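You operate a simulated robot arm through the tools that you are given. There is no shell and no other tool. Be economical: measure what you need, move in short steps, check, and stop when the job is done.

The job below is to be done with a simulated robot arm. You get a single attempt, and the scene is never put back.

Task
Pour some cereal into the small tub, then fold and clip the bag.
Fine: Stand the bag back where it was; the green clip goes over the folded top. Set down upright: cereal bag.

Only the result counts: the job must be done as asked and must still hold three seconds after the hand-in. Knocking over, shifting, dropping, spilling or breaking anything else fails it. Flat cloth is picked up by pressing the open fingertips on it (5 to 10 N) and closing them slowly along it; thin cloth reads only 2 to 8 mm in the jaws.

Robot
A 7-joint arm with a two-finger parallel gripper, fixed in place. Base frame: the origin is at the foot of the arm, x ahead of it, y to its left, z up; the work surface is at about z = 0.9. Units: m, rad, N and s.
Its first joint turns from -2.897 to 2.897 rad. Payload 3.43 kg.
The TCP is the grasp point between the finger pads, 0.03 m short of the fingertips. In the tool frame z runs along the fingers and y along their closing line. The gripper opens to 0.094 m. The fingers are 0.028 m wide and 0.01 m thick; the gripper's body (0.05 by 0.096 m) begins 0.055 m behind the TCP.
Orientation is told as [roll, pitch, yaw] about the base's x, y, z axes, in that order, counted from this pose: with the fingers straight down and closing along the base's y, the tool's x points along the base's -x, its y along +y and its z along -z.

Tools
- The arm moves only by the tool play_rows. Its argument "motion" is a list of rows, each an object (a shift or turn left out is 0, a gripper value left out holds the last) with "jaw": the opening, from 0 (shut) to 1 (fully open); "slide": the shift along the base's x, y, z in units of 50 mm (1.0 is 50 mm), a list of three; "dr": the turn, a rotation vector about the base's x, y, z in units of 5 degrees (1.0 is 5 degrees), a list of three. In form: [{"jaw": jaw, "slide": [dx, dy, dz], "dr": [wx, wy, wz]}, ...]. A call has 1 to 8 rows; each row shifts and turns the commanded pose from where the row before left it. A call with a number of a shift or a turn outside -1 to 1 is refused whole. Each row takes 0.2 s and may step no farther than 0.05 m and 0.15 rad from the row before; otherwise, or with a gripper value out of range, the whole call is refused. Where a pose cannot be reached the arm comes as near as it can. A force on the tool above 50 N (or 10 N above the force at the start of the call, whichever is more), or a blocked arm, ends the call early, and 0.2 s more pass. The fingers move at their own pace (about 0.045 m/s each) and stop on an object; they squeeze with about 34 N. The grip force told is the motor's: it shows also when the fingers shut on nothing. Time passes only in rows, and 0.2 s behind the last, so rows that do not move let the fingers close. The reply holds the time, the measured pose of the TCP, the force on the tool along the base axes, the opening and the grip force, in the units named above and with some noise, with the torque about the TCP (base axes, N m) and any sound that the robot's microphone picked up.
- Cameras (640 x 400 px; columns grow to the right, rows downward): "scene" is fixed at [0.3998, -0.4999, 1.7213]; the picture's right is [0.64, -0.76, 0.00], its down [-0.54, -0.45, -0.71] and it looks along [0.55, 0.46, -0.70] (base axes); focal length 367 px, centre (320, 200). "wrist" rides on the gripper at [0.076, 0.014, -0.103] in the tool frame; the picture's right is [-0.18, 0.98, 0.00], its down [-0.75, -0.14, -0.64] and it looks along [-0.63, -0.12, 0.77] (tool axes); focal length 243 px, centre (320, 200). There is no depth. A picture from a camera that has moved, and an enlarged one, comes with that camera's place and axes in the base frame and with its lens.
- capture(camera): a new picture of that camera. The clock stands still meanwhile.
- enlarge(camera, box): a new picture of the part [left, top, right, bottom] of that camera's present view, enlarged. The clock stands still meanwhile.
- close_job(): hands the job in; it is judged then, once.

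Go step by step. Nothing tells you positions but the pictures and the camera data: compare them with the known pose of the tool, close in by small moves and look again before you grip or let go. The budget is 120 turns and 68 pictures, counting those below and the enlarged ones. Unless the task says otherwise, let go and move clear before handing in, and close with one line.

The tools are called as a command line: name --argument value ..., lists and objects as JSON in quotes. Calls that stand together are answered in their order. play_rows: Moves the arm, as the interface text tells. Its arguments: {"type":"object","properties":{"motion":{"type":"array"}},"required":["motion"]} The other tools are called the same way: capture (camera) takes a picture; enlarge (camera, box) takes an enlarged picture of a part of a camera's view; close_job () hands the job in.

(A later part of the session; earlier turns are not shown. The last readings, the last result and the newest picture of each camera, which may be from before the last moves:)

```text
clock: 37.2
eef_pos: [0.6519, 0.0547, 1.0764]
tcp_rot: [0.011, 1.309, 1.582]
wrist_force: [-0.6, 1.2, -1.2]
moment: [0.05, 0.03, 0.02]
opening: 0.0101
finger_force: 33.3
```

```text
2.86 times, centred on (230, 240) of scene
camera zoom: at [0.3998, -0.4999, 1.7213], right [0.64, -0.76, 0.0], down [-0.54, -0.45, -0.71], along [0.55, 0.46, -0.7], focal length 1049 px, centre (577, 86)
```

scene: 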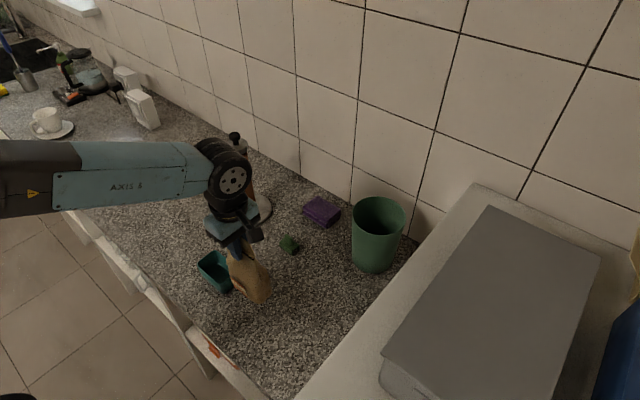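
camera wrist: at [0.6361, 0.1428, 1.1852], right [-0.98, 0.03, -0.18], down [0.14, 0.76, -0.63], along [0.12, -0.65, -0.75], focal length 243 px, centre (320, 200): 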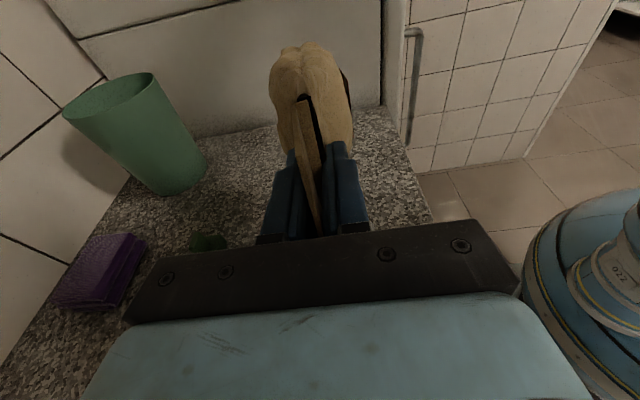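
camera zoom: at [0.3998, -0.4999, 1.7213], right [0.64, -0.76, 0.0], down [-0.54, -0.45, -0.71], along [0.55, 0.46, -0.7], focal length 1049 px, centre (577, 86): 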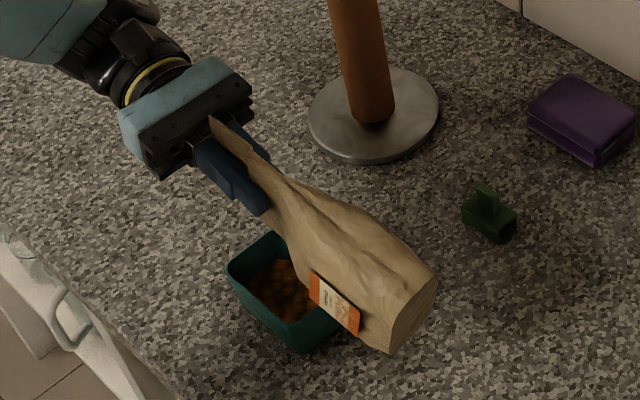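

A decent amount is in the tub, the flow has stopped, and nothing spilled. I'll tip back upright and carry the bag toward its original spot.

play_rows --motion '[{"slide": [0, -0.176, 0.2], "dr": [1, 0, 0]}, {"slide": [0, -0.176, 0.2], "dr": [1, 0, 0]}, {"slide": [0, -0.176, 0.2], "dr": [1, 0, 0]}, {"slide": [0, -0.176, 0.2], "dr": [1, 0, 0]}, {"slide": [0, -0.176, 0.2], "dr": [1, 0, 0]}, {"slide": [0, -0.176, 0.2], "dr": [1, 0, 0]}, {"slide": [0, -0.176, 0.2], "dr": [1, 0, 0]}]'

play_rows --motion '[{"slide": [0.01, -0.4, 0], "dr": [1, 0, 0]}, {"slide": [0.01, -0.4, 0], "dr": [1, 0, 0]}, {"slide": [0.01, -0.4, 0], "dr": [1, 0, 0]}, {"slide": [0.01, -0.4, -0.06], "dr": [1, 0, 0]}, {"slide": [0.01, -0.4, -0.06], "dr": [1, 0, 0]}, {"slide": [0.01, -0.4, -0.06], "dr": [1, 0, 0]}, {"slide": [0.01, -0.4, -0.06], "dr": [1, 0, 0]}, {"slide": [0.01, -0.4, -0.06], "dr": [1, 0, 0]}]'

play_rows --motion '[{}]'

enlarge --camera "scene" --box '[160, 200, 340, 340]'

capture --camera "wrist"

```text
clock: 38.8
eef_pos: [0.6524, -0.0074, 1.147]
tcp_rot: [0.002, 0.697, 1.573]
wrist_force: [-0.5, 0.2, -1.3]
moment: [0.03, 0.02, -0.01]
opening: 0.0106
finger_force: 34.1
```

```text
clock: 40.6
eef_pos: [0.6561, -0.1662, 1.1321]
tcp_rot: [0.0, -0.001, 1.572]
wrist_force: [-0.8, -0.4, -1.0]
moment: [0.0, -0.01, 0.01]
opening: 0.0106
finger_force: 33.8
```

```text
clock: 41.0
eef_pos: [0.6552, -0.1657, 1.1318]
tcp_rot: [0.0, 0.001, 1.573]
wrist_force: [-0.1, -0.2, -0.9]
moment: [0.01, -0.02, -0.02]
opening: 0.0103
finger_force: 33.6
```

```text
2.86 times, centred on (250, 270) of scene
camera zoom: at [0.3998, -0.4999, 1.7213], right [0.64, -0.76, 0.0], down [-0.54, -0.45, -0.71], along [0.55, 0.46, -0.7], focal length 1049 px, centre (520, 0)
```

zoom: 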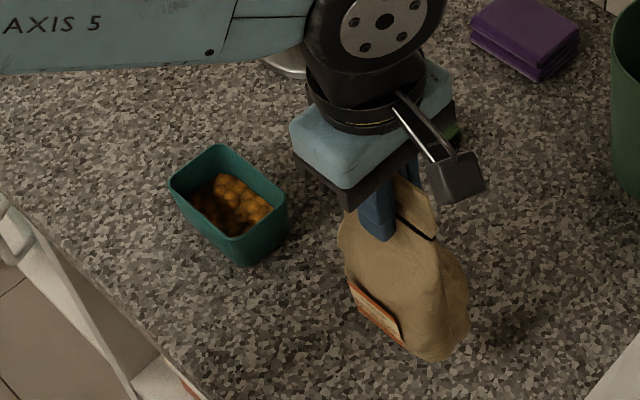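

```text
24 pictures are left
camera wrist: at [0.6412, -0.2432, 1.2362], right [-0.98, 0.18, 0.0], down [0.14, 0.75, 0.64], along [0.12, 0.63, -0.77], focal length 243 px, centre (320, 200)
```

wrist: 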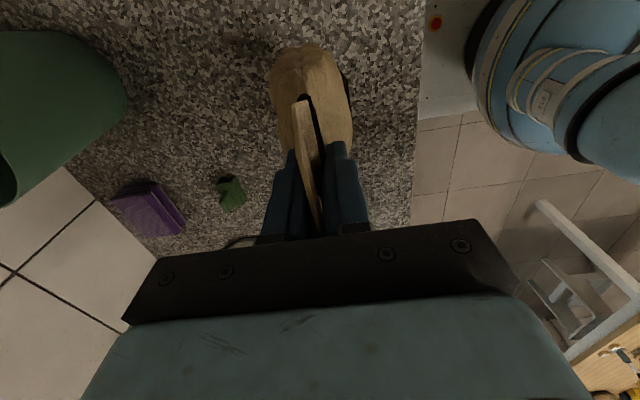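

Cereal is in the tub only. I'll lower the bag onto its original spot.

play_rows --motion '[{"slide": [0.03, -0.13, -0.3]}, {"slide": [0, 0, -0.3]}, {"slide": [0, 0, -0.3]}, {"slide": [0, 0, -0.1]}, {"slide": [0, 0, -0.06]}, {"slide": [0, 0, -0.04]}, {}]'

```text
clock: 42.6
eef_pos: [0.6566, -0.172, 1.0775]
tcp_rot: [0.0, 0.001, 1.572]
wrist_force: [-0.2, 0.2, -1.0]
moment: [0.0, -0.01, 0.04]
opening: 0.0103
finger_force: 33.8
```

play_rows --motion '[{"slide": [0, 0, -0.02]}, {"slide": [0, 0, -0.02]}, {}]'

enlarge --camera "scene" --box '[180, 220, 340, 350]'

```text
clock: 43.4
eef_pos: [0.6575, -0.1728, 1.0767]
tcp_rot: [-0.001, 0.001, 1.572]
wrist_force: [0.6, 2.4, 16.8]
moment: [0.34, 0.08, 0.0]
opening: 0.0104
finger_force: 34.3
```

```text
3.08 times, centred on (260, 285) of scene
camera zoom: at [0.3998, -0.4999, 1.7213], right [0.64, -0.76, 0.0], down [-0.54, -0.45, -0.71], along [0.55, 0.46, -0.7], focal length 1130 px, centre (505, -62)
```

zoom: 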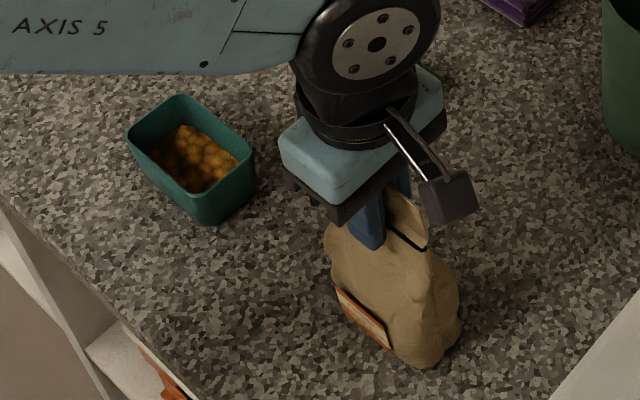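

The bag touches down, but against the starting image its base is about 1 cm too far in +x. I'll lift a hair, shift back 1 cm and set it down again.

play_rows --motion '[{"slide": [0, 0, 0.08]}, {"slide": [-0.1, 0, 0]}, {"slide": [-0.1, 0, 0]}, {"slide": [0, 0, -0.06]}, {"slide": [0, 0, -0.02]}, {}]'

play_rows --motion '[{"jaw": 0.1}, {"jaw": 0.2}, {"jaw": 0.35}, {"jaw": 0.5}, {"jaw": 0.7}, {"jaw": 1}, {}, {}]'

capture --camera "wrist"

enlarge --camera "scene" --box '[180, 220, 340, 350]'

```text
clock: 44.8
eef_pos: [0.647, -0.1726, 1.0766]
tcp_rot: [-0.004, -0.001, 1.573]
wrist_force: [0.8, 0.4, 23.4]
moment: [-0.01, 0.1, -0.03]
opening: 0.0102
finger_force: 34.1
```

```text
clock: 46.6
eef_pos: [0.6456, -0.1729, 1.0755]
tcp_rot: [0.0, 0.0, 1.572]
wrist_force: [-1.2, 0.2, 0.4]
moment: [0.03, 0.01, 0.0]
opening: 0.0939
finger_force: 0.0
```

```text
22 pictures are left
camera wrist: at [0.6316, -0.2497, 1.179], right [-0.98, 0.18, 0.0], down [0.14, 0.75, 0.64], along [0.12, 0.63, -0.77], focal length 243 px, centre (320, 200)
```

wrist: 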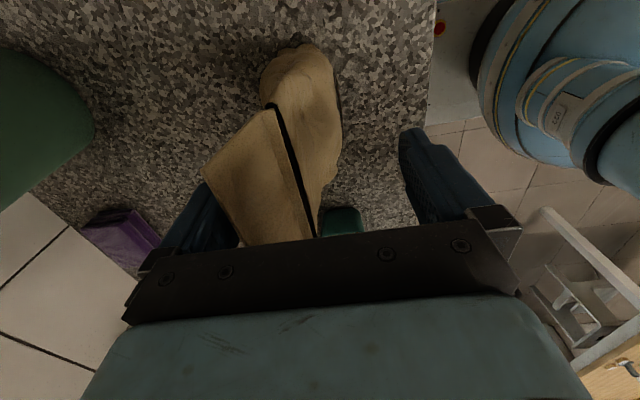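

```text
3.08 times, centred on (260, 285) of scene
camera zoom: at [0.3998, -0.4999, 1.7213], right [0.64, -0.76, 0.0], down [-0.54, -0.45, -0.71], along [0.55, 0.46, -0.7], focal length 1130 px, centre (505, -62)
```

zoom: 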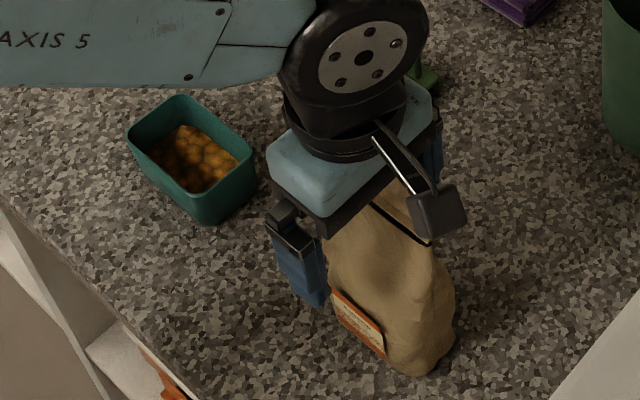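

The bag is back at its place upright with the label matching the starting image; its flap now leans to the back. I'll ease the finger away from the flap, rise, and look.

play_rows --motion '[{"slide": [0.1, 0, 0]}, {"slide": [0.06, 0, 0]}, {"slide": [0, 0, 0.3]}, {"slide": [0, 0, 0.6]}, {"slide": [0, 0, 0.8]}, {"slide": [0, 0, 0.8]}, {"slide": [0, 0, 0.8]}, {}]'

capture --camera "wrist"

enlarge --camera "scene" --box '[180, 220, 340, 350]'

```text
clock: 48.4
eef_pos: [0.6557, -0.1725, 1.2416]
tcp_rot: [0.001, -0.001, 1.572]
wrist_force: [0.0, 0.3, -0.1]
moment: [-0.02, 0.01, -0.01]
opening: 0.0941
finger_force: 0.1
```

```text
20 pictures are left
camera wrist: at [0.6406, -0.2494, 1.3448], right [-0.98, 0.18, 0.0], down [0.14, 0.75, 0.64], along [0.12, 0.63, -0.77], focal length 243 px, centre (320, 200)
```

wrist: 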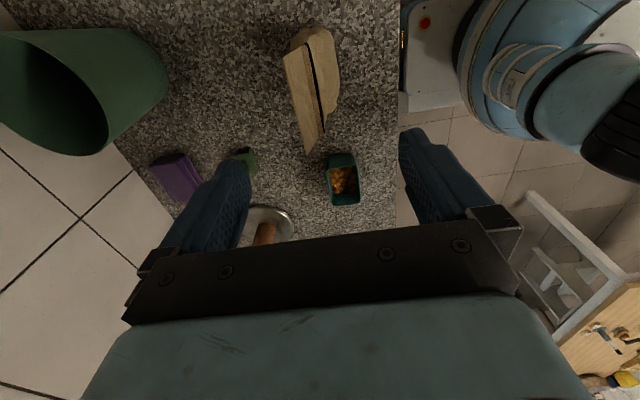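

```text
3.08 times, centred on (260, 285) of scene
camera zoom: at [0.3998, -0.4999, 1.7213], right [0.64, -0.76, 0.0], down [-0.54, -0.45, -0.71], along [0.55, 0.46, -0.7], focal length 1130 px, centre (505, -62)
```

zoom: 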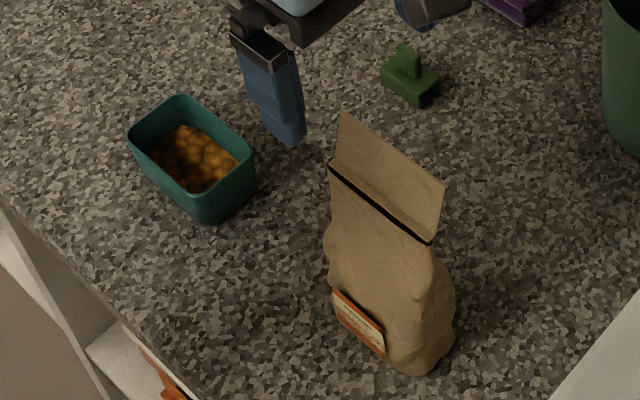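

The bag stands within a few mm of its start, and the flap is back at its original lean. I'll pinch only the flap with the tool tilted to match, then swing it about the crease over the front; first the pre-pinch pose.

play_rows --motion '[{"jaw": 0.5, "slide": [0.204, -0.01, -0.267], "dr": [0, 0.96, 0]}, {"slide": [0.204, 0, -0.267], "dr": [0, 0.96, 0]}, {"slide": [0.204, 0, -0.267], "dr": [0, 0.96, 0]}, {"slide": [0.204, 0, -0.267], "dr": [0, 0.96, 0]}, {"slide": [0.204, 0, -0.267], "dr": [0, 0.96, 0]}, {}]'

capture --camera "wrist"

```text
clock: 49.8
eef_pos: [0.7057, -0.1734, 1.1742]
tcp_rot: [0.421, 0.001, 1.571]
wrist_force: [0.2, 0.3, -0.5]
moment: [-0.01, 0.02, 0.01]
opening: 0.0469
finger_force: 0.1
```

```text
18 pictures are left
camera wrist: at [0.7348, -0.2503, 1.274], right [-0.9, 0.18, 0.4], down [0.39, 0.75, 0.53], along [-0.21, 0.63, -0.75], focal length 243 px, centre (320, 200)
```

wrist: 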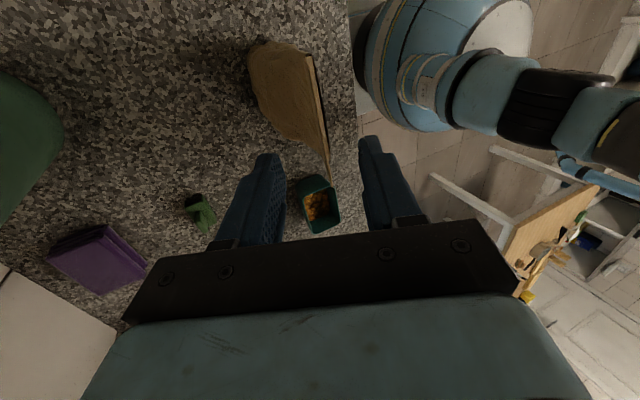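

The flap is edge-on between the fingers. I'll advance along it and pinch.

play_rows --motion '[{"slide": [-0.2, 0, -0.457]}, {"slide": [-0.2, 0, -0.457]}, {"slide": [-0.2, 0, -0.457]}, {"jaw": 0.35}, {"jaw": 0.2}, {"jaw": 0.1}, {"jaw": 0}, {}]'

capture --camera "wrist"

enlarge --camera "scene" --box '[180, 220, 340, 350]'

```text
clock: 51.6
eef_pos: [0.6762, -0.1737, 1.1052]
tcp_rot: [0.419, 0.001, 1.572]
wrist_force: [0.3, -0.1, -0.3]
moment: [-0.01, -0.02, 0.02]
opening: 0.0051
finger_force: 34.1
```

```text
17 pictures are left
camera wrist: at [0.7037, -0.2508, 1.2055], right [-0.9, 0.18, 0.4], down [0.39, 0.75, 0.53], along [-0.2, 0.63, -0.75], focal length 243 px, centre (320, 200)
```

wrist: 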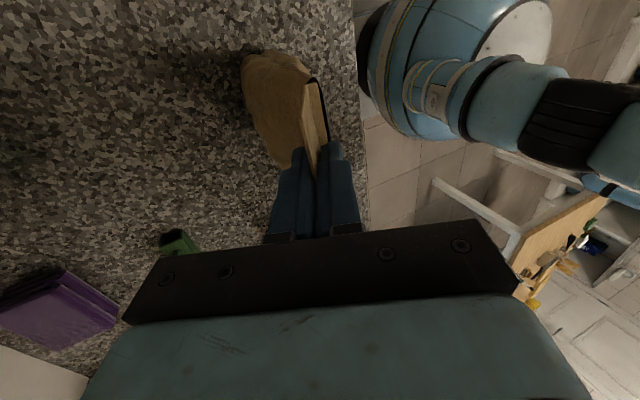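

```text
3.08 times, centred on (260, 285) of scene
camera zoom: at [0.3998, -0.4999, 1.7213], right [0.64, -0.76, 0.0], down [-0.54, -0.45, -0.71], along [0.55, 0.46, -0.7], focal length 1130 px, centre (505, -62)
```

zoom: 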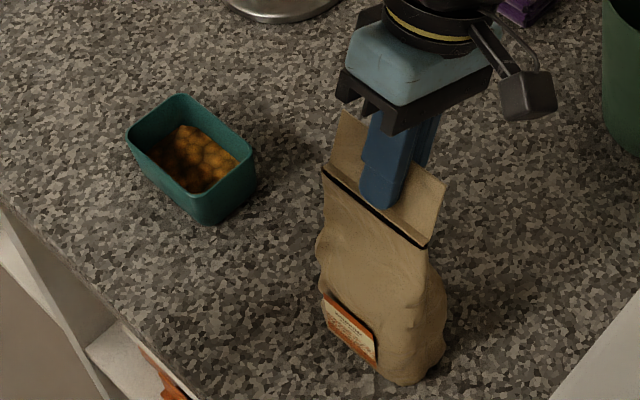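

The flap is pinched (5 mm) and the bag sits right on its start position. I'll swing the flap forward about the crease, first 40°.

play_rows --motion '[{"slide": [-0.063, 0, 0.029], "dr": [0, -1, 0]}, {"slide": [-0.065, 0, 0.023], "dr": [0, -1, 0]}, {"slide": [-0.067, 0, 0.017], "dr": [0, -1, 0]}, {"slide": [-0.068, 0, 0.011], "dr": [0, -1, 0]}, {"slide": [-0.069, 0, 0.006], "dr": [0, -1, 0]}, {"slide": [-0.069, 0, -0.001], "dr": [0, -1, 0]}, {"slide": [-0.069, 0, -0.007], "dr": [0, -1, 0]}, {"slide": [-0.068, 0, -0.013], "dr": [0, -1, 0]}]'

play_rows --motion '[{"slide": [-0.067, 0, -0.018], "dr": [0, -1, 0]}, {"slide": [-0.065, 0, -0.024], "dr": [0, -1, 0]}, {"slide": [-0.063, 0, -0.03], "dr": [0, -1, 0]}, {"slide": [-0.06, 0, -0.035], "dr": [0, -1, 0]}]'

enlarge --camera "scene" --box '[180, 220, 340, 350]'

```text
clock: 53.4
eef_pos: [0.6494, -0.174, 1.1087]
tcp_rot: [-0.283, 0.001, 1.569]
wrist_force: [2.2, -0.8, 12.0]
moment: [-0.17, -0.11, -0.07]
opening: 0.005
finger_force: 33.9
```

```text
clock: 54.4
eef_pos: [0.6344, -0.1735, 1.1034]
tcp_rot: [-0.631, 0.002, 1.57]
wrist_force: [1.7, -3.0, 18.6]
moment: [-0.14, -0.37, -0.09]
opening: 0.0048
finger_force: 33.7
```

```text
3.08 times, centred on (260, 285) of scene
camera zoom: at [0.3998, -0.4999, 1.7213], right [0.64, -0.76, 0.0], down [-0.54, -0.45, -0.71], along [0.55, 0.46, -0.7], focal length 1130 px, centre (505, -62)
```

zoom: 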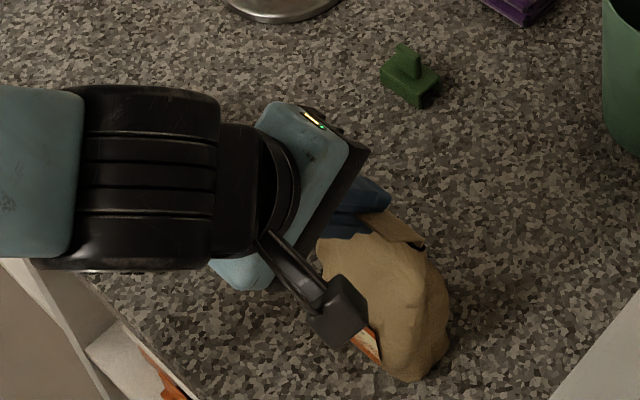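

The flap is following and the bag stays put (about 18 N pressing it down). I'll continue the arc a touch higher, to about -78°.

play_rows --motion '[{"slide": [-0.056, 0, -0.02], "dr": [0, -1, 0]}, {"slide": [-0.053, 0, -0.03], "dr": [0, -1, 0]}, {"slide": [-0.048, 0, -0.04], "dr": [0, -1, 0]}, {"slide": [-0.044, 0, -0.045], "dr": [0, -1, 0]}, {"slide": [-0.039, 0, -0.05], "dr": [0, -1, 0]}]'

play_rows --motion '[{"slide": [-0.034, 0, -0.055], "dr": [0, -1, 0]}, {"slide": [-0.029, 0, -0.06], "dr": [0, -1, 0]}, {"slide": [-0.023, 0, -0.06], "dr": [0, -1, 0]}, {"slide": [-0.017, 0, -0.065], "dr": [0, -1, 0]}]'

enlarge --camera "scene" --box '[180, 220, 340, 350]'

capture --camera "wrist"

```text
clock: 55.4
eef_pos: [0.5012, -0.3407, 1.1342]
tcp_rot: [-0.954, 0.047, 1.141]
wrist_force: [-19.6, 33.7, 8.9]
moment: [-0.08, -0.08, 0.36]
opening: 0.0048
finger_force: 34.2
out of reach, approached as far as the arm can: row 2, 3
stopped in row 4: the force on the tool passed its limit at 158 N (the readings are from after the stop); the commanded pose is now the measured one
```

```text
clock: 56.4
eef_pos: [0.5014, -0.3409, 1.1244]
tcp_rot: [-1.269, -0.092, 1.153]
wrist_force: [4.6, 12.3, 0.7]
moment: [-0.06, -0.01, 0.36]
opening: 0.005
finger_force: 34.2
stopped in row 4: the force on the tool passed its limit at 52 N (the readings are from after the stop); the commanded pose is now the measured one
```

```text
3.08 times, centred on (260, 285) of scene
camera zoom: at [0.3998, -0.4999, 1.7213], right [0.64, -0.76, 0.0], down [-0.54, -0.45, -0.71], along [0.55, 0.46, -0.7], focal length 1130 px, centre (505, -62)
```

zoom: 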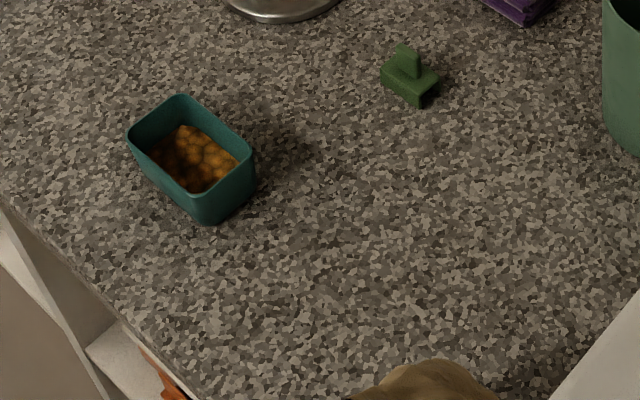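

```text
13 pictures are left
camera wrist: at [0.3746, -0.3713, 1.1348], right [-0.16, 0.36, -0.92], down [-0.23, 0.89, 0.39], along [0.96, 0.27, -0.06], focal length 243 px, centre (320, 200)
```

wrist: 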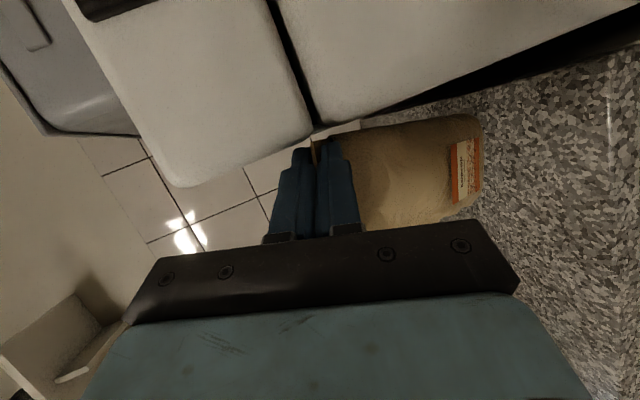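

The arm hit a reach limit and jumped sideways, contacting the appliance; but the bag is still held by its flap. I need to see the whole scene before moving.

capture --camera "scene"

```text
12 pictures are left
```

scene: 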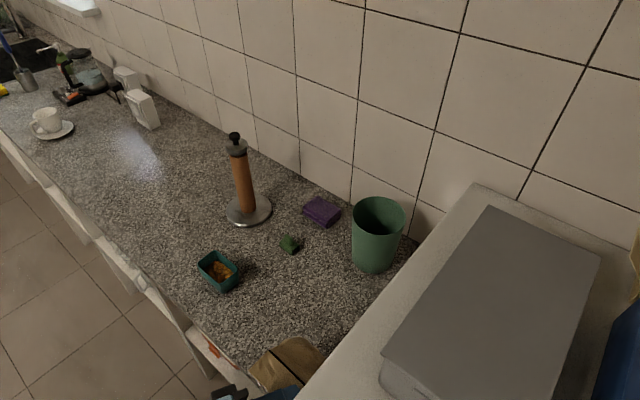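

The bag hangs from the flap beside the appliance, nothing else moved. I'll back away gently in +y and up.

play_rows --motion '[{"slide": [0, 0.2, 0.1]}, {"slide": [0, 0.3, 0.2]}, {"slide": [0, 0.3, 0.3]}, {"slide": [0.1, 0.4, 0.3]}, {"slide": [0.1, 0.4, 0.2]}, {"slide": [0.1, 0.4, 0.1]}, {}]'

capture --camera "scene"

```text
clock: 58.0
eef_pos: [0.5199, -0.2488, 1.1923]
tcp_rot: [-1.268, -0.094, 1.15]
wrist_force: [-0.7, -0.7, -0.3]
moment: [-0.05, 0.04, 0.0]
opening: 0.005
finger_force: 33.7
out of reach, approached as far as the arm can: row 2, 5, 6
```

```text
11 pictures are left
```

scene: 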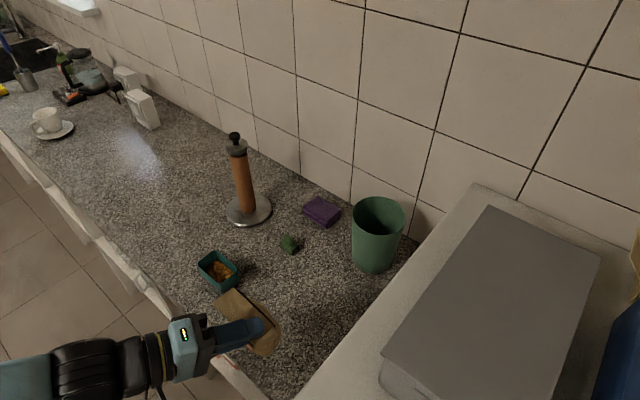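

enlarge --camera "scene" --box '[190, 270, 310, 370]'

```text
4.00 times, centred on (250, 320) of scene
camera zoom: at [0.3998, -0.4999, 1.7213], right [0.64, -0.76, 0.0], down [-0.54, -0.45, -0.71], along [0.55, 0.46, -0.7], focal length 1469 px, centre (600, -280)
```

zoom: 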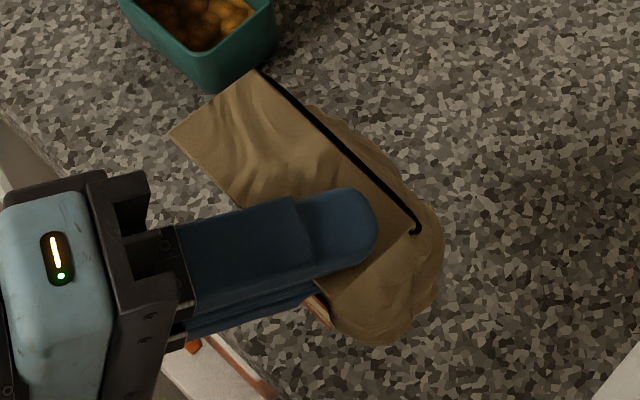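

The pinch is off-centre and tilted near the arm's limit. I'll pitch the tool back to a reachable angle while carrying the bag toward its spot at safe height.

play_rows --motion '[{"slide": [0.2, 0.11, 0.08], "dr": [0.254, 0.916, 0]}, {"slide": [0.2, 0.11, 0.08], "dr": [0.254, 0.916, 0]}, {"slide": [0.2, 0.11, 0.08], "dr": [0.254, 0.916, 0]}, {"slide": [0.2, 0.11, 0.08], "dr": [0.254, 0.916, 0]}, {"slide": [0.2, 0.11, 0.08], "dr": [0.254, 0.916, 0]}, {"slide": [0.2, 0.11, 0.08], "dr": [0.254, 0.916, 0]}, {"slide": [0.2, 0.11, 0], "dr": [0.254, 0.916, 0]}, {"slide": [0.2, 0.11, 0], "dr": [0.254, 0.916, 0]}]'

play_rows --motion '[{"dr": [0, 0, 0.9]}, {"dr": [0, 0, 0.9]}, {"dr": [0, 0, 0.8]}, {}]'

enlarge --camera "scene" --box '[180, 210, 340, 340]'

```text
clock: 59.8
eef_pos: [0.5996, -0.2042, 1.2162]
tcp_rot: [-0.616, 0.016, 1.124]
wrist_force: [-0.5, -0.1, -0.3]
moment: [-0.02, 0.01, 0.01]
opening: 0.0049
finger_force: 34.2
```

```text
clock: 60.8
eef_pos: [0.5995, -0.2052, 1.2162]
tcp_rot: [-0.614, 0.018, 1.353]
wrist_force: [-0.1, -0.4, -0.6]
moment: [-0.03, 0.01, -0.01]
opening: 0.0047
finger_force: 33.9
```

```text
3.08 times, centred on (260, 275) of scene
camera zoom: at [0.3998, -0.4999, 1.7213], right [0.64, -0.76, 0.0], down [-0.54, -0.45, -0.71], along [0.55, 0.46, -0.7], focal length 1130 px, centre (505, -31)
```

zoom: 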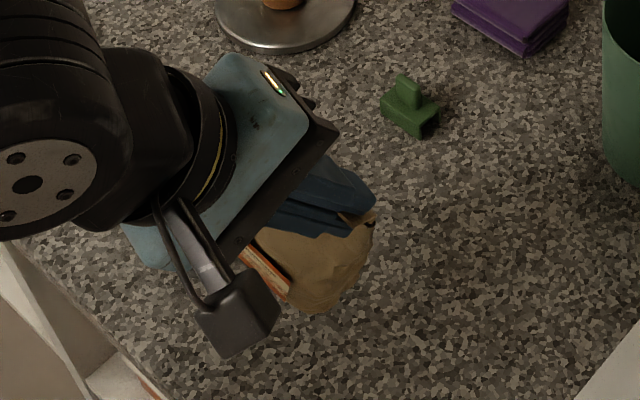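

The crease holds its angle, so the bag tilted with the tool. I'll move farther out, where pointing outward is easier for the arm, and pitch forward again to bring the bag upright.

play_rows --motion '[{"slide": [0.3, 0.13, 0.05], "dr": [0, 0, 0]}, {"slide": [0.3, 0.13, 0.05], "dr": [0, 0, 0]}, {"slide": [0.3, 0.13, 0], "dr": [-0.067, -0.948, 0]}, {"slide": [0.3, 0.13, 0], "dr": [-0.067, -0.948, 0]}, {"slide": [0.3, 0.13, 0], "dr": [-0.067, -0.948, 0]}, {"slide": [0.3, 0.13, 0], "dr": [-0.067, -0.948, 0]}, {}]'

play_rows --motion '[{"slide": [0.1, 0, 0], "dr": [-0.067, -0.948, 0]}, {"slide": [0.1, 0, 0], "dr": [-0.067, -0.948, 0]}, {}]'

```text
clock: 62.4
eef_pos: [0.6912, -0.1661, 1.2218]
tcp_rot: [-0.944, -0.032, 1.354]
wrist_force: [-0.5, -0.3, 0.1]
moment: [-0.1, 0.04, -0.02]
opening: 0.0047
finger_force: 34.1
```

```text
clock: 63.2
eef_pos: [0.6996, -0.1668, 1.221]
tcp_rot: [-1.108, -0.052, 1.361]
wrist_force: [-1.2, 0.3, -0.3]
moment: [-0.03, 0.03, 0.01]
opening: 0.0043
finger_force: 33.5
```

Reachable here. Two more steps, then a look.

play_rows --motion '[{"slide": [0.05, 0, 0], "dr": [-0.067, -0.948, 0]}, {"slide": [0.05, 0, 0], "dr": [-0.067, -0.948, 0]}, {}]'

enlarge --camera "scene" --box '[190, 180, 350, 300]'

```text
clock: 64.0
eef_pos: [0.7047, -0.1655, 1.2198]
tcp_rot: [-1.274, -0.077, 1.373]
wrist_force: [0.4, -0.3, 0.0]
moment: [-0.1, 0.03, -0.02]
opening: 0.0045
finger_force: 33.6
```

```text
3.33 times, centred on (270, 240) of scene
camera zoom: at [0.3998, -0.4999, 1.7213], right [0.64, -0.76, 0.0], down [-0.54, -0.45, -0.71], along [0.55, 0.46, -0.7], focal length 1224 px, centre (487, 67)
```

zoom: 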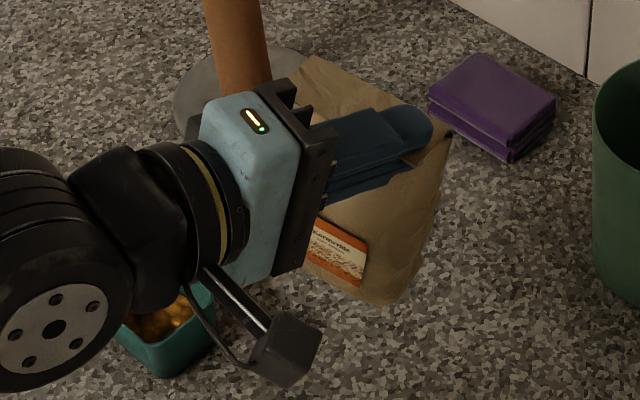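

The bag is nearly upright (about 14° back lean). I'll pitch a little more and descend most of the way.

play_rows --motion '[{"slide": [0.05, 0, 0], "dr": [-0.05, -0.99, 0]}, {"slide": [0.05, 0, 0], "dr": [-0.05, -0.99, 0]}, {}]'

play_rows --motion '[{"slide": [0, 0, -0.4]}, {"slide": [0, 0, -0.4]}, {"slide": [0, 0, -0.4]}, {"slide": [0, 0, -0.4]}, {"slide": [0, 0, -0.4]}, {}]'

```text
clock: 64.8
eef_pos: [0.7098, -0.1659, 1.2213]
tcp_rot: [-1.445, -0.101, 1.387]
wrist_force: [0.6, 0.2, -1.7]
moment: [-0.04, -0.05, 0.0]
opening: 0.0039
finger_force: 33.6
```

```text
clock: 66.2
eef_pos: [0.7089, -0.1659, 1.1221]
tcp_rot: [-1.444, -0.101, 1.387]
wrist_force: [-1.4, 0.1, -0.6]
moment: [-0.04, 0.03, -0.03]
opening: 0.004
finger_force: 34.0
```

play_rows --motion '[{"slide": [0, 0, -0.2]}, {"slide": [0, 0, -0.2]}, {"slide": [0, 0, -0.1]}, {"slide": [0, 0, -0.1]}, {}]'

enlarge --camera "scene" --box '[190, 200, 350, 320]'

```text
clock: 67.4
eef_pos: [0.7095, -0.1651, 1.0912]
tcp_rot: [-1.444, -0.102, 1.387]
wrist_force: [1.3, 0.0, -0.8]
moment: [-0.05, 0.02, 0.03]
opening: 0.004
finger_force: 34.0
```

```text
3.33 times, centred on (270, 260) of scene
camera zoom: at [0.3998, -0.4999, 1.7213], right [0.64, -0.76, 0.0], down [-0.54, -0.45, -0.71], along [0.55, 0.46, -0.7], focal length 1224 px, centre (487, 0)
```

zoom: 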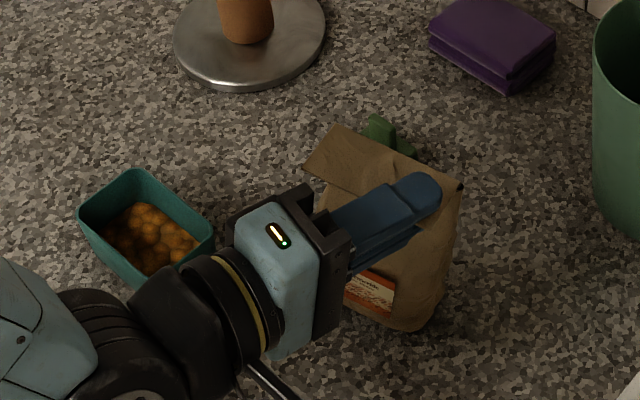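

Almost upright. One more small pitch, then descend by small steps to contact.

play_rows --motion '[{"slide": [0, 0, 0], "dr": [-0.05, -0.99, 0]}, {"slide": [0, 0, -0.1]}, {"slide": [0, 0, -0.06]}, {"slide": [0, 0, -0.04]}, {}]'

play_rows --motion '[{"slide": [0, 0, -0.04]}, {"slide": [0, 0, -0.04]}, {}]'

```text
clock: 68.6
eef_pos: [0.7106, -0.167, 1.0797]
tcp_rot: [-1.532, -0.11, 1.395]
wrist_force: [0.8, 0.6, -0.2]
moment: [-0.05, 0.05, 0.01]
opening: 0.0039
finger_force: 33.4
```

```text
clock: 69.4
eef_pos: [0.71, -0.167, 1.0765]
tcp_rot: [-1.53, -0.113, 1.395]
wrist_force: [0.1, 0.3, 3.2]
moment: [0.09, -0.16, 0.0]
opening: 0.0038
finger_force: 34.3
```

The bag has touched down. I'll settle 1 mm more, open a little, and slip the fingers sideways (-y) off the flap, which keeps the arm within reach.

play_rows --motion '[{"slide": [0, 0, -0.02]}, {}, {"jaw": 0.1}, {"jaw": 0.16}, {"jaw": 0.2}, {}]'

enlarge --camera "scene" --box '[190, 200, 350, 320]'

```text
clock: 70.8
eef_pos: [0.7099, -0.1668, 1.0757]
tcp_rot: [-1.531, -0.111, 1.397]
wrist_force: [0.0, 0.0, 0.2]
moment: [0.0, 0.0, -0.01]
opening: 0.019
finger_force: 0.1
```

```text
3.33 times, centred on (270, 260) of scene
camera zoom: at [0.3998, -0.4999, 1.7213], right [0.64, -0.76, 0.0], down [-0.54, -0.45, -0.71], along [0.55, 0.46, -0.7], focal length 1224 px, centre (487, 0)
```

zoom: 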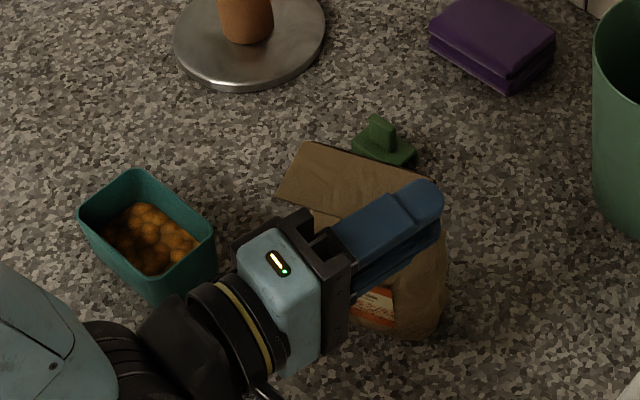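

The bag is released and upright with the flap still folded forward. Sliding out sideways.

play_rows --motion '[{"slide": [-0.05, -0.2, 0]}, {"slide": [-0.05, -0.2, 0]}, {"slide": [-0.05, -0.2, 0]}, {"slide": [-0.05, -0.2, 0]}, {"slide": [-0.05, -0.2, 0]}, {"slide": [-0.05, -0.2, 0]}, {}]'

```text
clock: 72.4
eef_pos: [0.6944, -0.2278, 1.0747]
tcp_rot: [-1.531, -0.111, 1.397]
wrist_force: [0.5, -0.4, 0.6]
moment: [0.01, 0.0, -0.01]
opening: 0.0187
finger_force: 0.1
```

Clear of the flap. I'll rise and swing the tool back to pointing down above the bag.

play_rows --motion '[{"slide": [0, 0, 0.6]}, {"slide": [0, 0, 0.8]}, {"slide": [0, 0, 0.8]}, {"slide": [0, 0, 0.6], "dr": [0.17, 0.98, 0]}, {"slide": [0, 0, 0], "dr": [0.17, 0.98, 0]}, {"dr": [0.17, 0.98, 0]}, {"dr": [0.17, 0.98, 0]}, {"dr": [0.17, 0.98, 0]}]'

play_rows --motion '[{"jaw": 1, "slide": [0.08, 0.2, 0], "dr": [0.17, 0.98, 0]}, {"slide": [0.08, 0.2, 0], "dr": [0.17, 0.98, 0]}, {"slide": [0.08, 0.2, 0], "dr": [0.17, 0.98, 0]}, {"slide": [0.08, 0.2, 0], "dr": [0.17, 0.98, 0]}, {"slide": [0.08, 0.2, 0], "dr": [0.17, 0.98, 0]}, {"slide": [0.08, 0.2, 0], "dr": [0.17, 0.98, 0]}, {"slide": [0.08, 0.2, 0], "dr": [0.17, 0.98, 0]}, {"slide": [0.08, 0.2, 0], "dr": [0.17, 0.98, 0]}]'

play_rows --motion '[{"slide": [0.08, 0.2, 0], "dr": [0.17, 0.98, 0]}, {"slide": [0.08, 0.2, 0], "dr": [0.17, 0.98, 0]}, {"slide": [0.08, 0.2, 0], "dr": [0.17, 0.98, 0]}, {"slide": [0.08, 0.1, 0], "dr": [0.17, 0.98, 0]}, {}]'

capture --camera "wrist"

```text
clock: 74.2
eef_pos: [0.6939, -0.2255, 1.2141]
tcp_rot: [-1.095, -0.1, 1.348]
wrist_force: [0.6, -0.4, -0.2]
moment: [-0.01, 0.01, 0.01]
opening: 0.0187
finger_force: 0.0
```

```text
clock: 76.2
eef_pos: [0.6936, 0.2299, 1.223]
tcp_rot: [-0.474, -0.05, 1.976]
wrist_force: [0.2, 0.8, 1.0]
moment: [-0.06, 0.0, 0.0]
opening: 0.0938
finger_force: 0.1
out of reach, approached as far as the arm can: row 5, 6
stopped in row 8: the arm was blocked; the commanded pose is now the measured one
```

```text
clock: 77.4
eef_pos: [0.7096, 0.2632, 1.2229]
tcp_rot: [-0.176, -0.233, 1.93]
wrist_force: [0.3, 0.4, -0.7]
moment: [-0.01, 0.01, -0.03]
opening: 0.094
finger_force: 0.1
```

```text
5 pictures are left
camera wrist: at [0.7136, 0.1607, 1.3022], right [-0.98, -0.14, -0.12], down [-0.18, 0.55, 0.81], along [-0.04, 0.82, -0.57], focal length 243 px, centre (320, 200)
```

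wrist: 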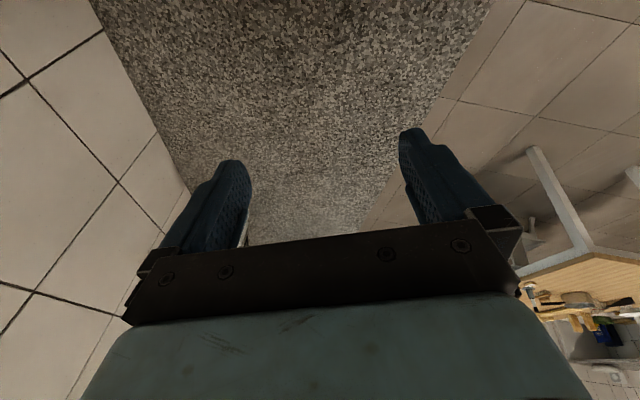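

The arm flipped configuration and jumped to +y. I must check what it passed.

capture --camera "scene"

```text
4 pictures are left
```

scene: 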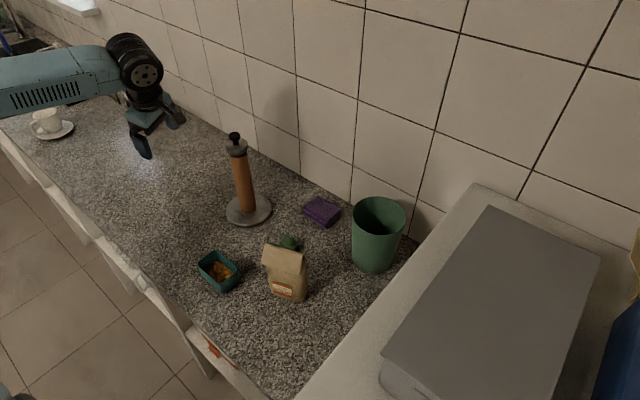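

Luckily nothing was disturbed: the bag stands upright near (0.743, -0.116) with its flap folded forward. I'll level the tool and return above the bag, staying tool-down from now on.

play_rows --motion '[{"jaw": 0.64, "slide": [0, 0, 0.1], "dr": [-0.8, 0.24, -0.085]}, {"slide": [0, 0, 0.1], "dr": [-0.8, 0.24, -0.085]}, {"slide": [0, 0, 0.1], "dr": [-0.8, 0.24, -0.085]}, {"slide": [0, 0, 0.1], "dr": [-0.8, 0.24, -0.085]}, {}]'

```text
clock: 78.6
eef_pos: [0.7092, 0.2615, 1.2432]
tcp_rot: [-0.004, 0.005, 1.882]
wrist_force: [0.3, -0.6, 0.5]
moment: [0.02, 0.0, 0.04]
opening: 0.0605
finger_force: 0.0
```

play_rows --motion '[{"slide": [0.075, -0.7, 0.1]}, {"slide": [0.075, -0.7, 0]}, {"slide": [0.075, -0.7, 0]}, {"slide": [0.075, -0.7, 0]}, {"slide": [0.075, -0.7, 0]}, {"slide": [0.075, -0.7, 0]}, {"slide": [0.075, -0.7, 0]}, {"slide": [0.075, -0.7, 0]}]'

play_rows --motion '[{"slide": [0.04, -0.7, 0]}, {"slide": [0.04, -0.7, -0.1]}, {"slide": [0, -0.55, -0.1]}, {}]'

capture --camera "wrist"

```text
clock: 80.4
eef_pos: [0.741, -0.0155, 1.2471]
tcp_rot: [-0.005, 0.005, 1.882]
wrist_force: [0.3, -0.1, 0.2]
moment: [-0.04, -0.04, 0.01]
opening: 0.0604
finger_force: 0.1
```

```text
clock: 81.4
eef_pos: [0.7453, -0.1124, 1.2363]
tcp_rot: [-0.003, 0.003, 1.882]
wrist_force: [-0.4, -0.2, -0.2]
moment: [-0.02, 0.02, 0.01]
opening: 0.0601
finger_force: 0.1
```

```text
3 pictures are left
camera wrist: at [0.753, -0.1904, 1.3406], right [-0.99, -0.12, 0.0], down [-0.1, 0.76, 0.64], along [-0.08, 0.64, -0.77], focal length 243 px, centre (320, 200)
```

wrist: 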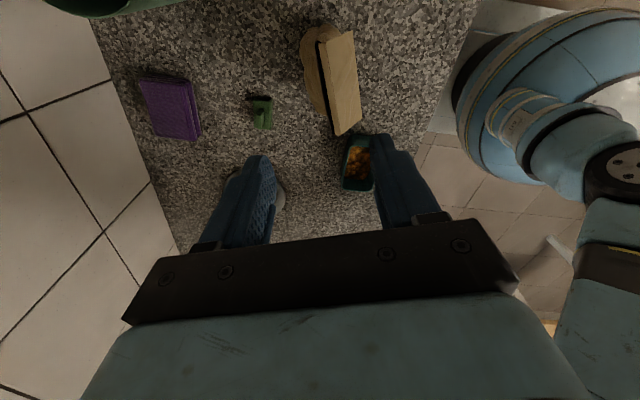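

The flap's free edge appears shorter than the crease, so it is lower: the flap is folded down over the front. I'll straddle the folded top with open jaws and squeeze it shut.

play_rows --motion '[{"jaw": 1, "slide": [-0.25, -0.04, 0]}, {}, {"slide": [0, 0, -0.8]}, {"slide": [0, 0, -0.8]}, {"slide": [0, 0, -0.8]}, {"slide": [0, 0, -0.7]}, {"slide": [0, 0, -0.6]}, {}]'

play_rows --motion '[{"jaw": 0.8}, {"jaw": 0.65}, {"jaw": 0.5}, {"jaw": 0.4}, {"jaw": 0.3}, {"jaw": 0.2}, {"jaw": 0.1}, {}]'

```text
clock: 83.2
eef_pos: [0.733, -0.1154, 1.0523]
tcp_rot: [-0.005, 0.004, 1.881]
wrist_force: [0.3, 0.7, -0.1]
moment: [0.01, -0.01, 0.0]
opening: 0.0936
finger_force: 0.0
```

```text
clock: 85.0
eef_pos: [0.7336, -0.1148, 1.053]
tcp_rot: [-0.005, 0.004, 1.88]
wrist_force: [0.1, 0.8, 6.3]
moment: [0.07, -0.48, 0.05]
opening: 0.0278
finger_force: 34.4
```

The folded top is held at 28 mm with full force. I'll lift 2 cm and carry it slowly to its original spot, yawing it back by 19°.

play_rows --motion '[{"slide": [0, 0, 0.1]}, {"slide": [0, 0, 0.15]}, {"slide": [0, 0, 0.15]}, {"slide": [-0.2, -0.14, 0], "dr": [0, 0, -0.47]}, {"slide": [-0.2, -0.14, 0], "dr": [0, 0, -0.47]}, {"slide": [-0.2, -0.14, 0], "dr": [0, 0, -0.47]}, {"slide": [-0.2, -0.14, 0], "dr": [0, 0, -0.47]}]'

play_rows --motion '[{"slide": [-0.2, -0.14, 0], "dr": [0, 0, -0.47]}, {"slide": [-0.2, -0.14, 0], "dr": [0, 0, -0.47]}, {"slide": [-0.2, -0.14, 0], "dr": [0, 0, -0.47]}, {"slide": [-0.19, -0.16, 0], "dr": [0, 0, -0.47]}, {}]'

```text
clock: 86.6
eef_pos: [0.6918, -0.1436, 1.075]
tcp_rot: [-0.002, 0.004, 1.717]
wrist_force: [0.3, 0.5, -0.8]
moment: [0.0, 0.0, -0.02]
opening: 0.0262
finger_force: 33.5
```

```text
clock: 87.8
eef_pos: [0.6533, -0.1734, 1.0729]
tcp_rot: [-0.005, 0.004, 1.551]
wrist_force: [0.2, 0.3, -0.2]
moment: [-0.01, -0.02, 0.0]
opening: 0.0258
finger_force: 34.0
```

The opening is shrinking slightly (a slow slip), so I'll set the bag down now, gently.

play_rows --motion '[{"slide": [0, 0, -0.1]}, {"slide": [0, 0, -0.08]}, {"slide": [0, 0, -0.06]}, {}]'

```text
clock: 88.8
eef_pos: [0.6531, -0.1733, 1.0602]
tcp_rot: [-0.004, 0.005, 1.552]
wrist_force: [-0.7, 0.2, -0.9]
moment: [0.01, 0.03, 0.01]
opening: 0.026
finger_force: 34.6
```

play_rows --motion '[{"slide": [0, 0, -0.04]}, {"slide": [0, 0, -0.04]}, {}]'

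play_rows --motion '[{"slide": [0, 0, -0.03]}, {"slide": [0, 0, -0.03]}, {}]'

```text
clock: 89.6
eef_pos: [0.6507, -0.1731, 1.0569]
tcp_rot: [-0.005, 0.005, 1.552]
wrist_force: [0.6, 0.1, 0.1]
moment: [0.0, -0.02, -0.01]
opening: 0.0257
finger_force: 34.2
```

```text
clock: 90.4
eef_pos: [0.6515, -0.1717, 1.0549]
tcp_rot: [-0.008, 0.004, 1.552]
wrist_force: [0.6, 0.7, 28.4]
moment: [-0.35, -0.61, -0.01]
opening: 0.0257
finger_force: 34.4
```

Contact made. I'll ease off slightly, open slowly and rise.

play_rows --motion '[{"slide": [0, 0, 0.015]}, {"jaw": 0.35}, {"jaw": 0.45}, {"jaw": 0.6}, {"jaw": 0.8}, {"jaw": 1}, {}, {}]'

play_rows --motion '[{"slide": [0, 0, 0.4]}, {"slide": [0, 0, 0.6]}, {"slide": [0, 0, 0.8]}, {"slide": [0, 0, 0.8]}, {"slide": [0, 0, 0.8]}, {"slide": [0.7, 0.3, 0]}, {"slide": [0.7, 0.3, 0]}, {"slide": [0.7, 0.3, 0]}]'

enlarge --camera "scene" --box '[180, 220, 340, 350]'

```text
clock: 92.2
eef_pos: [0.652, -0.1723, 1.0542]
tcp_rot: [-0.004, 0.004, 1.55]
wrist_force: [-0.4, -0.2, 0.2]
moment: [-0.01, 0.04, 0.0]
opening: 0.0941
finger_force: 0.1
```

```text
clock: 94.0
eef_pos: [0.7555, -0.128, 1.2241]
tcp_rot: [-0.006, 0.003, 1.552]
wrist_force: [0.3, -0.9, 1.0]
moment: [0.01, -0.01, 0.0]
opening: 0.094
finger_force: 0.1
```

```text
3.08 times, centred on (260, 285) of scene
camera zoom: at [0.3998, -0.4999, 1.7213], right [0.64, -0.76, 0.0], down [-0.54, -0.45, -0.71], along [0.55, 0.46, -0.7], focal length 1130 px, centre (505, -62)
```

zoom: 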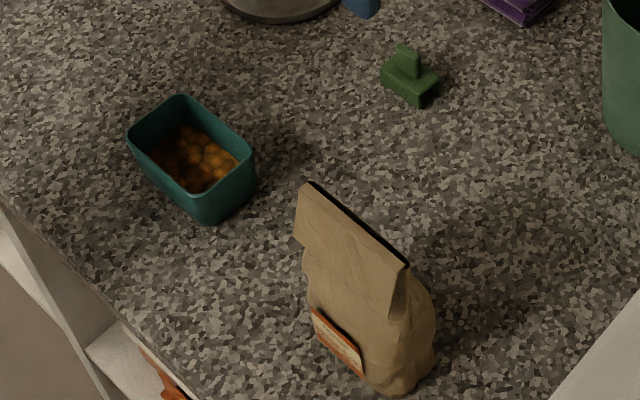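

The fold holds over the front and the bag stands upright about 1–2 cm from its start. Now the clip near (0.836, -0.021): I'll go above it and descend to straddle its fin.

play_rows --motion '[{"jaw": 0.8, "slide": [0.4, 0.54, 0]}, {"slide": [0.4, 0.54, -0.2]}, {"slide": [0.4, 0.54, -0.4]}, {"slide": [0.41, 0.52, -0.4]}, {"slide": [0, 0, -0.9]}, {"slide": [0, 0, -0.9]}, {"slide": [0, 0, -0.9]}, {}]'

```text
clock: 95.8
eef_pos: [0.8402, -0.0202, 1.0422]
tcp_rot: [-0.002, 0.003, 1.552]
wrist_force: [-0.1, -0.5, -0.3]
moment: [0.0, -0.02, 0.01]
opening: 0.0751
finger_force: 0.0
```

play_rows --motion '[{"slide": [0, 0, -0.7]}, {"slide": [0, 0, -0.6]}, {"slide": [0, 0, -0.3]}, {"slide": [0, 0, -0.2]}, {}]'

play_rows --motion '[{"jaw": 0.6}, {"jaw": 0.45}, {"jaw": 0.3}, {"jaw": 0.2}, {"jaw": 0.1}, {"jaw": 0}, {}, {}]'

```text
clock: 97.0
eef_pos: [0.8382, -0.0212, 0.9505]
tcp_rot: [-0.004, 0.004, 1.553]
wrist_force: [-0.3, -0.1, 0.5]
moment: [0.03, 0.04, 0.02]
opening: 0.0749
finger_force: 0.1
```

```text
clock: 98.8
eef_pos: [0.8387, -0.0194, 0.9494]
tcp_rot: [-0.004, 0.003, 1.554]
wrist_force: [0.2, -0.4, 0.2]
moment: [0.01, -0.03, -0.01]
opening: 0.0287
finger_force: 33.9
```

That closed on the clip's body (28.7 mm), so it's now centred between the pads. I'll open, rise 12 mm and close on the fin.

play_rows --motion '[{"jaw": 0.4}, {"jaw": 0.5}, {}, {"slide": [0, 0, 0.24]}, {"jaw": 0.3}, {"jaw": 0.15}, {"jaw": 0}, {}]'

play_rows --motion '[{}, {}]'

```text
clock: 100.6
eef_pos: [0.8383, -0.0208, 0.9612]
tcp_rot: [-0.003, 0.002, 1.553]
wrist_force: [-1.0, 0.2, 1.8]
moment: [-0.01, 0.02, 0.05]
opening: 0.0075
finger_force: 33.9
```

```text
clock: 101.2
eef_pos: [0.8396, -0.0194, 0.9626]
tcp_rot: [-0.002, 0.003, 1.553]
wrist_force: [-0.1, -0.5, 1.3]
moment: [0.02, 0.03, -0.02]
opening: 0.0075
finger_force: 33.5
```

The fin is held at 7.5 mm. I'll lift the clip and carry it above the bag.

play_rows --motion '[{"slide": [0, 0, 0.4]}, {"slide": [0, 0, 0.8]}, {"slide": [0, 0, 0.9]}, {"slide": [0, 0, 0.9]}, {"slide": [0, 0, 0.9]}, {"slide": [0, 0, 0.7]}, {"slide": [-0.5, -0.4, 0]}, {"slide": [-0.5, -0.4, 0]}]'

play_rows --motion '[{"slide": [-0.6, -0.5, 0]}, {"slide": [-0.6, -0.5, 0]}, {"slide": [-0.6, -0.5, 0], "dr": [0, 0, -0.3]}, {"slide": [-0.6, -0.45, 0], "dr": [0, 0, -0.3]}, {"slide": [-0.46, -0.29, -0.4]}, {"slide": [0, 0, -0.4]}, {}]'

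capture --camera "wrist"

```text
clock: 103.0
eef_pos: [0.7873, -0.0607, 1.1908]
tcp_rot: [-0.003, 0.005, 1.552]
wrist_force: [-1.1, 1.1, 0.1]
moment: [-0.05, 0.0, -0.01]
opening: 0.0074
finger_force: 33.9
```

```text
clock: 104.6
eef_pos: [0.6448, -0.1741, 1.151]
tcp_rot: [-0.003, 0.004, 1.499]
wrist_force: [0.4, -0.2, 0.6]
moment: [0.02, 0.0, -0.03]
opening: 0.0073
finger_force: 33.8
```

```text
1 pictures are left
camera wrist: at [0.6238, -0.2482, 1.2554], right [-0.97, 0.25, 0.0], down [0.19, 0.74, 0.64], along [0.17, 0.62, -0.77], focal length 243 px, centre (320, 200)
```

wrist: 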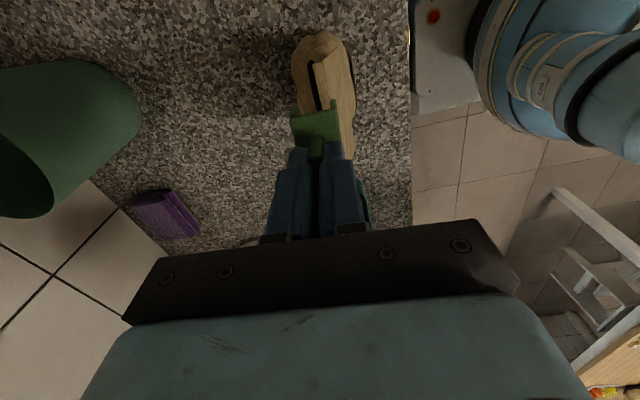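

The clip hangs parallel to the crease, slightly back of it. I'll shift 6 mm toward -x and lower in small steps with force checks.

play_rows --motion '[{"slide": [-0.12, 0.04, 0]}, {"slide": [0, 0, -0.1]}, {"slide": [0, 0, -0.1]}, {"slide": [0, 0, -0.1]}, {}]'

play_rows --motion '[{"slide": [0, 0, -0.08]}, {"slide": [0, 0, -0.08]}, {}]'

```text
clock: 105.8
eef_pos: [0.6399, -0.1708, 1.1357]
tcp_rot: [-0.003, 0.005, 1.5]
wrist_force: [-0.6, 0.2, -0.6]
moment: [-0.02, -0.01, -0.02]
opening: 0.0075
finger_force: 33.5
```

```text
clock: 106.6
eef_pos: [0.6392, -0.17, 1.1286]
tcp_rot: [-0.005, 0.003, 1.5]
wrist_force: [-0.1, 0.5, 0.1]
moment: [0.02, 0.0, 0.03]
opening: 0.0078
finger_force: 34.4
```

No contact forces; the channel is starting over the crease. Continue down.

play_rows --motion '[{"slide": [0, 0, -0.06]}, {"slide": [0, 0, -0.06]}, {}]'

play_rows --motion '[{"slide": [0, 0, -0.06]}, {"slide": [0, 0, -0.06]}, {}]'

```text
clock: 107.4
eef_pos: [0.6396, -0.1703, 1.1221]
tcp_rot: [-0.004, 0.003, 1.501]
wrist_force: [-0.1, -0.2, 0.5]
moment: [0.01, 0.0, -0.01]
opening: 0.0076
finger_force: 34.0
```

```text
clock: 108.2
eef_pos: [0.6383, -0.1705, 1.1184]
tcp_rot: [-0.007, 0.007, 1.5]
wrist_force: [0.0, 3.4, 42.8]
moment: [0.09, 0.14, -0.01]
opening: 0.0076
finger_force: 34.1
heard: snap
```

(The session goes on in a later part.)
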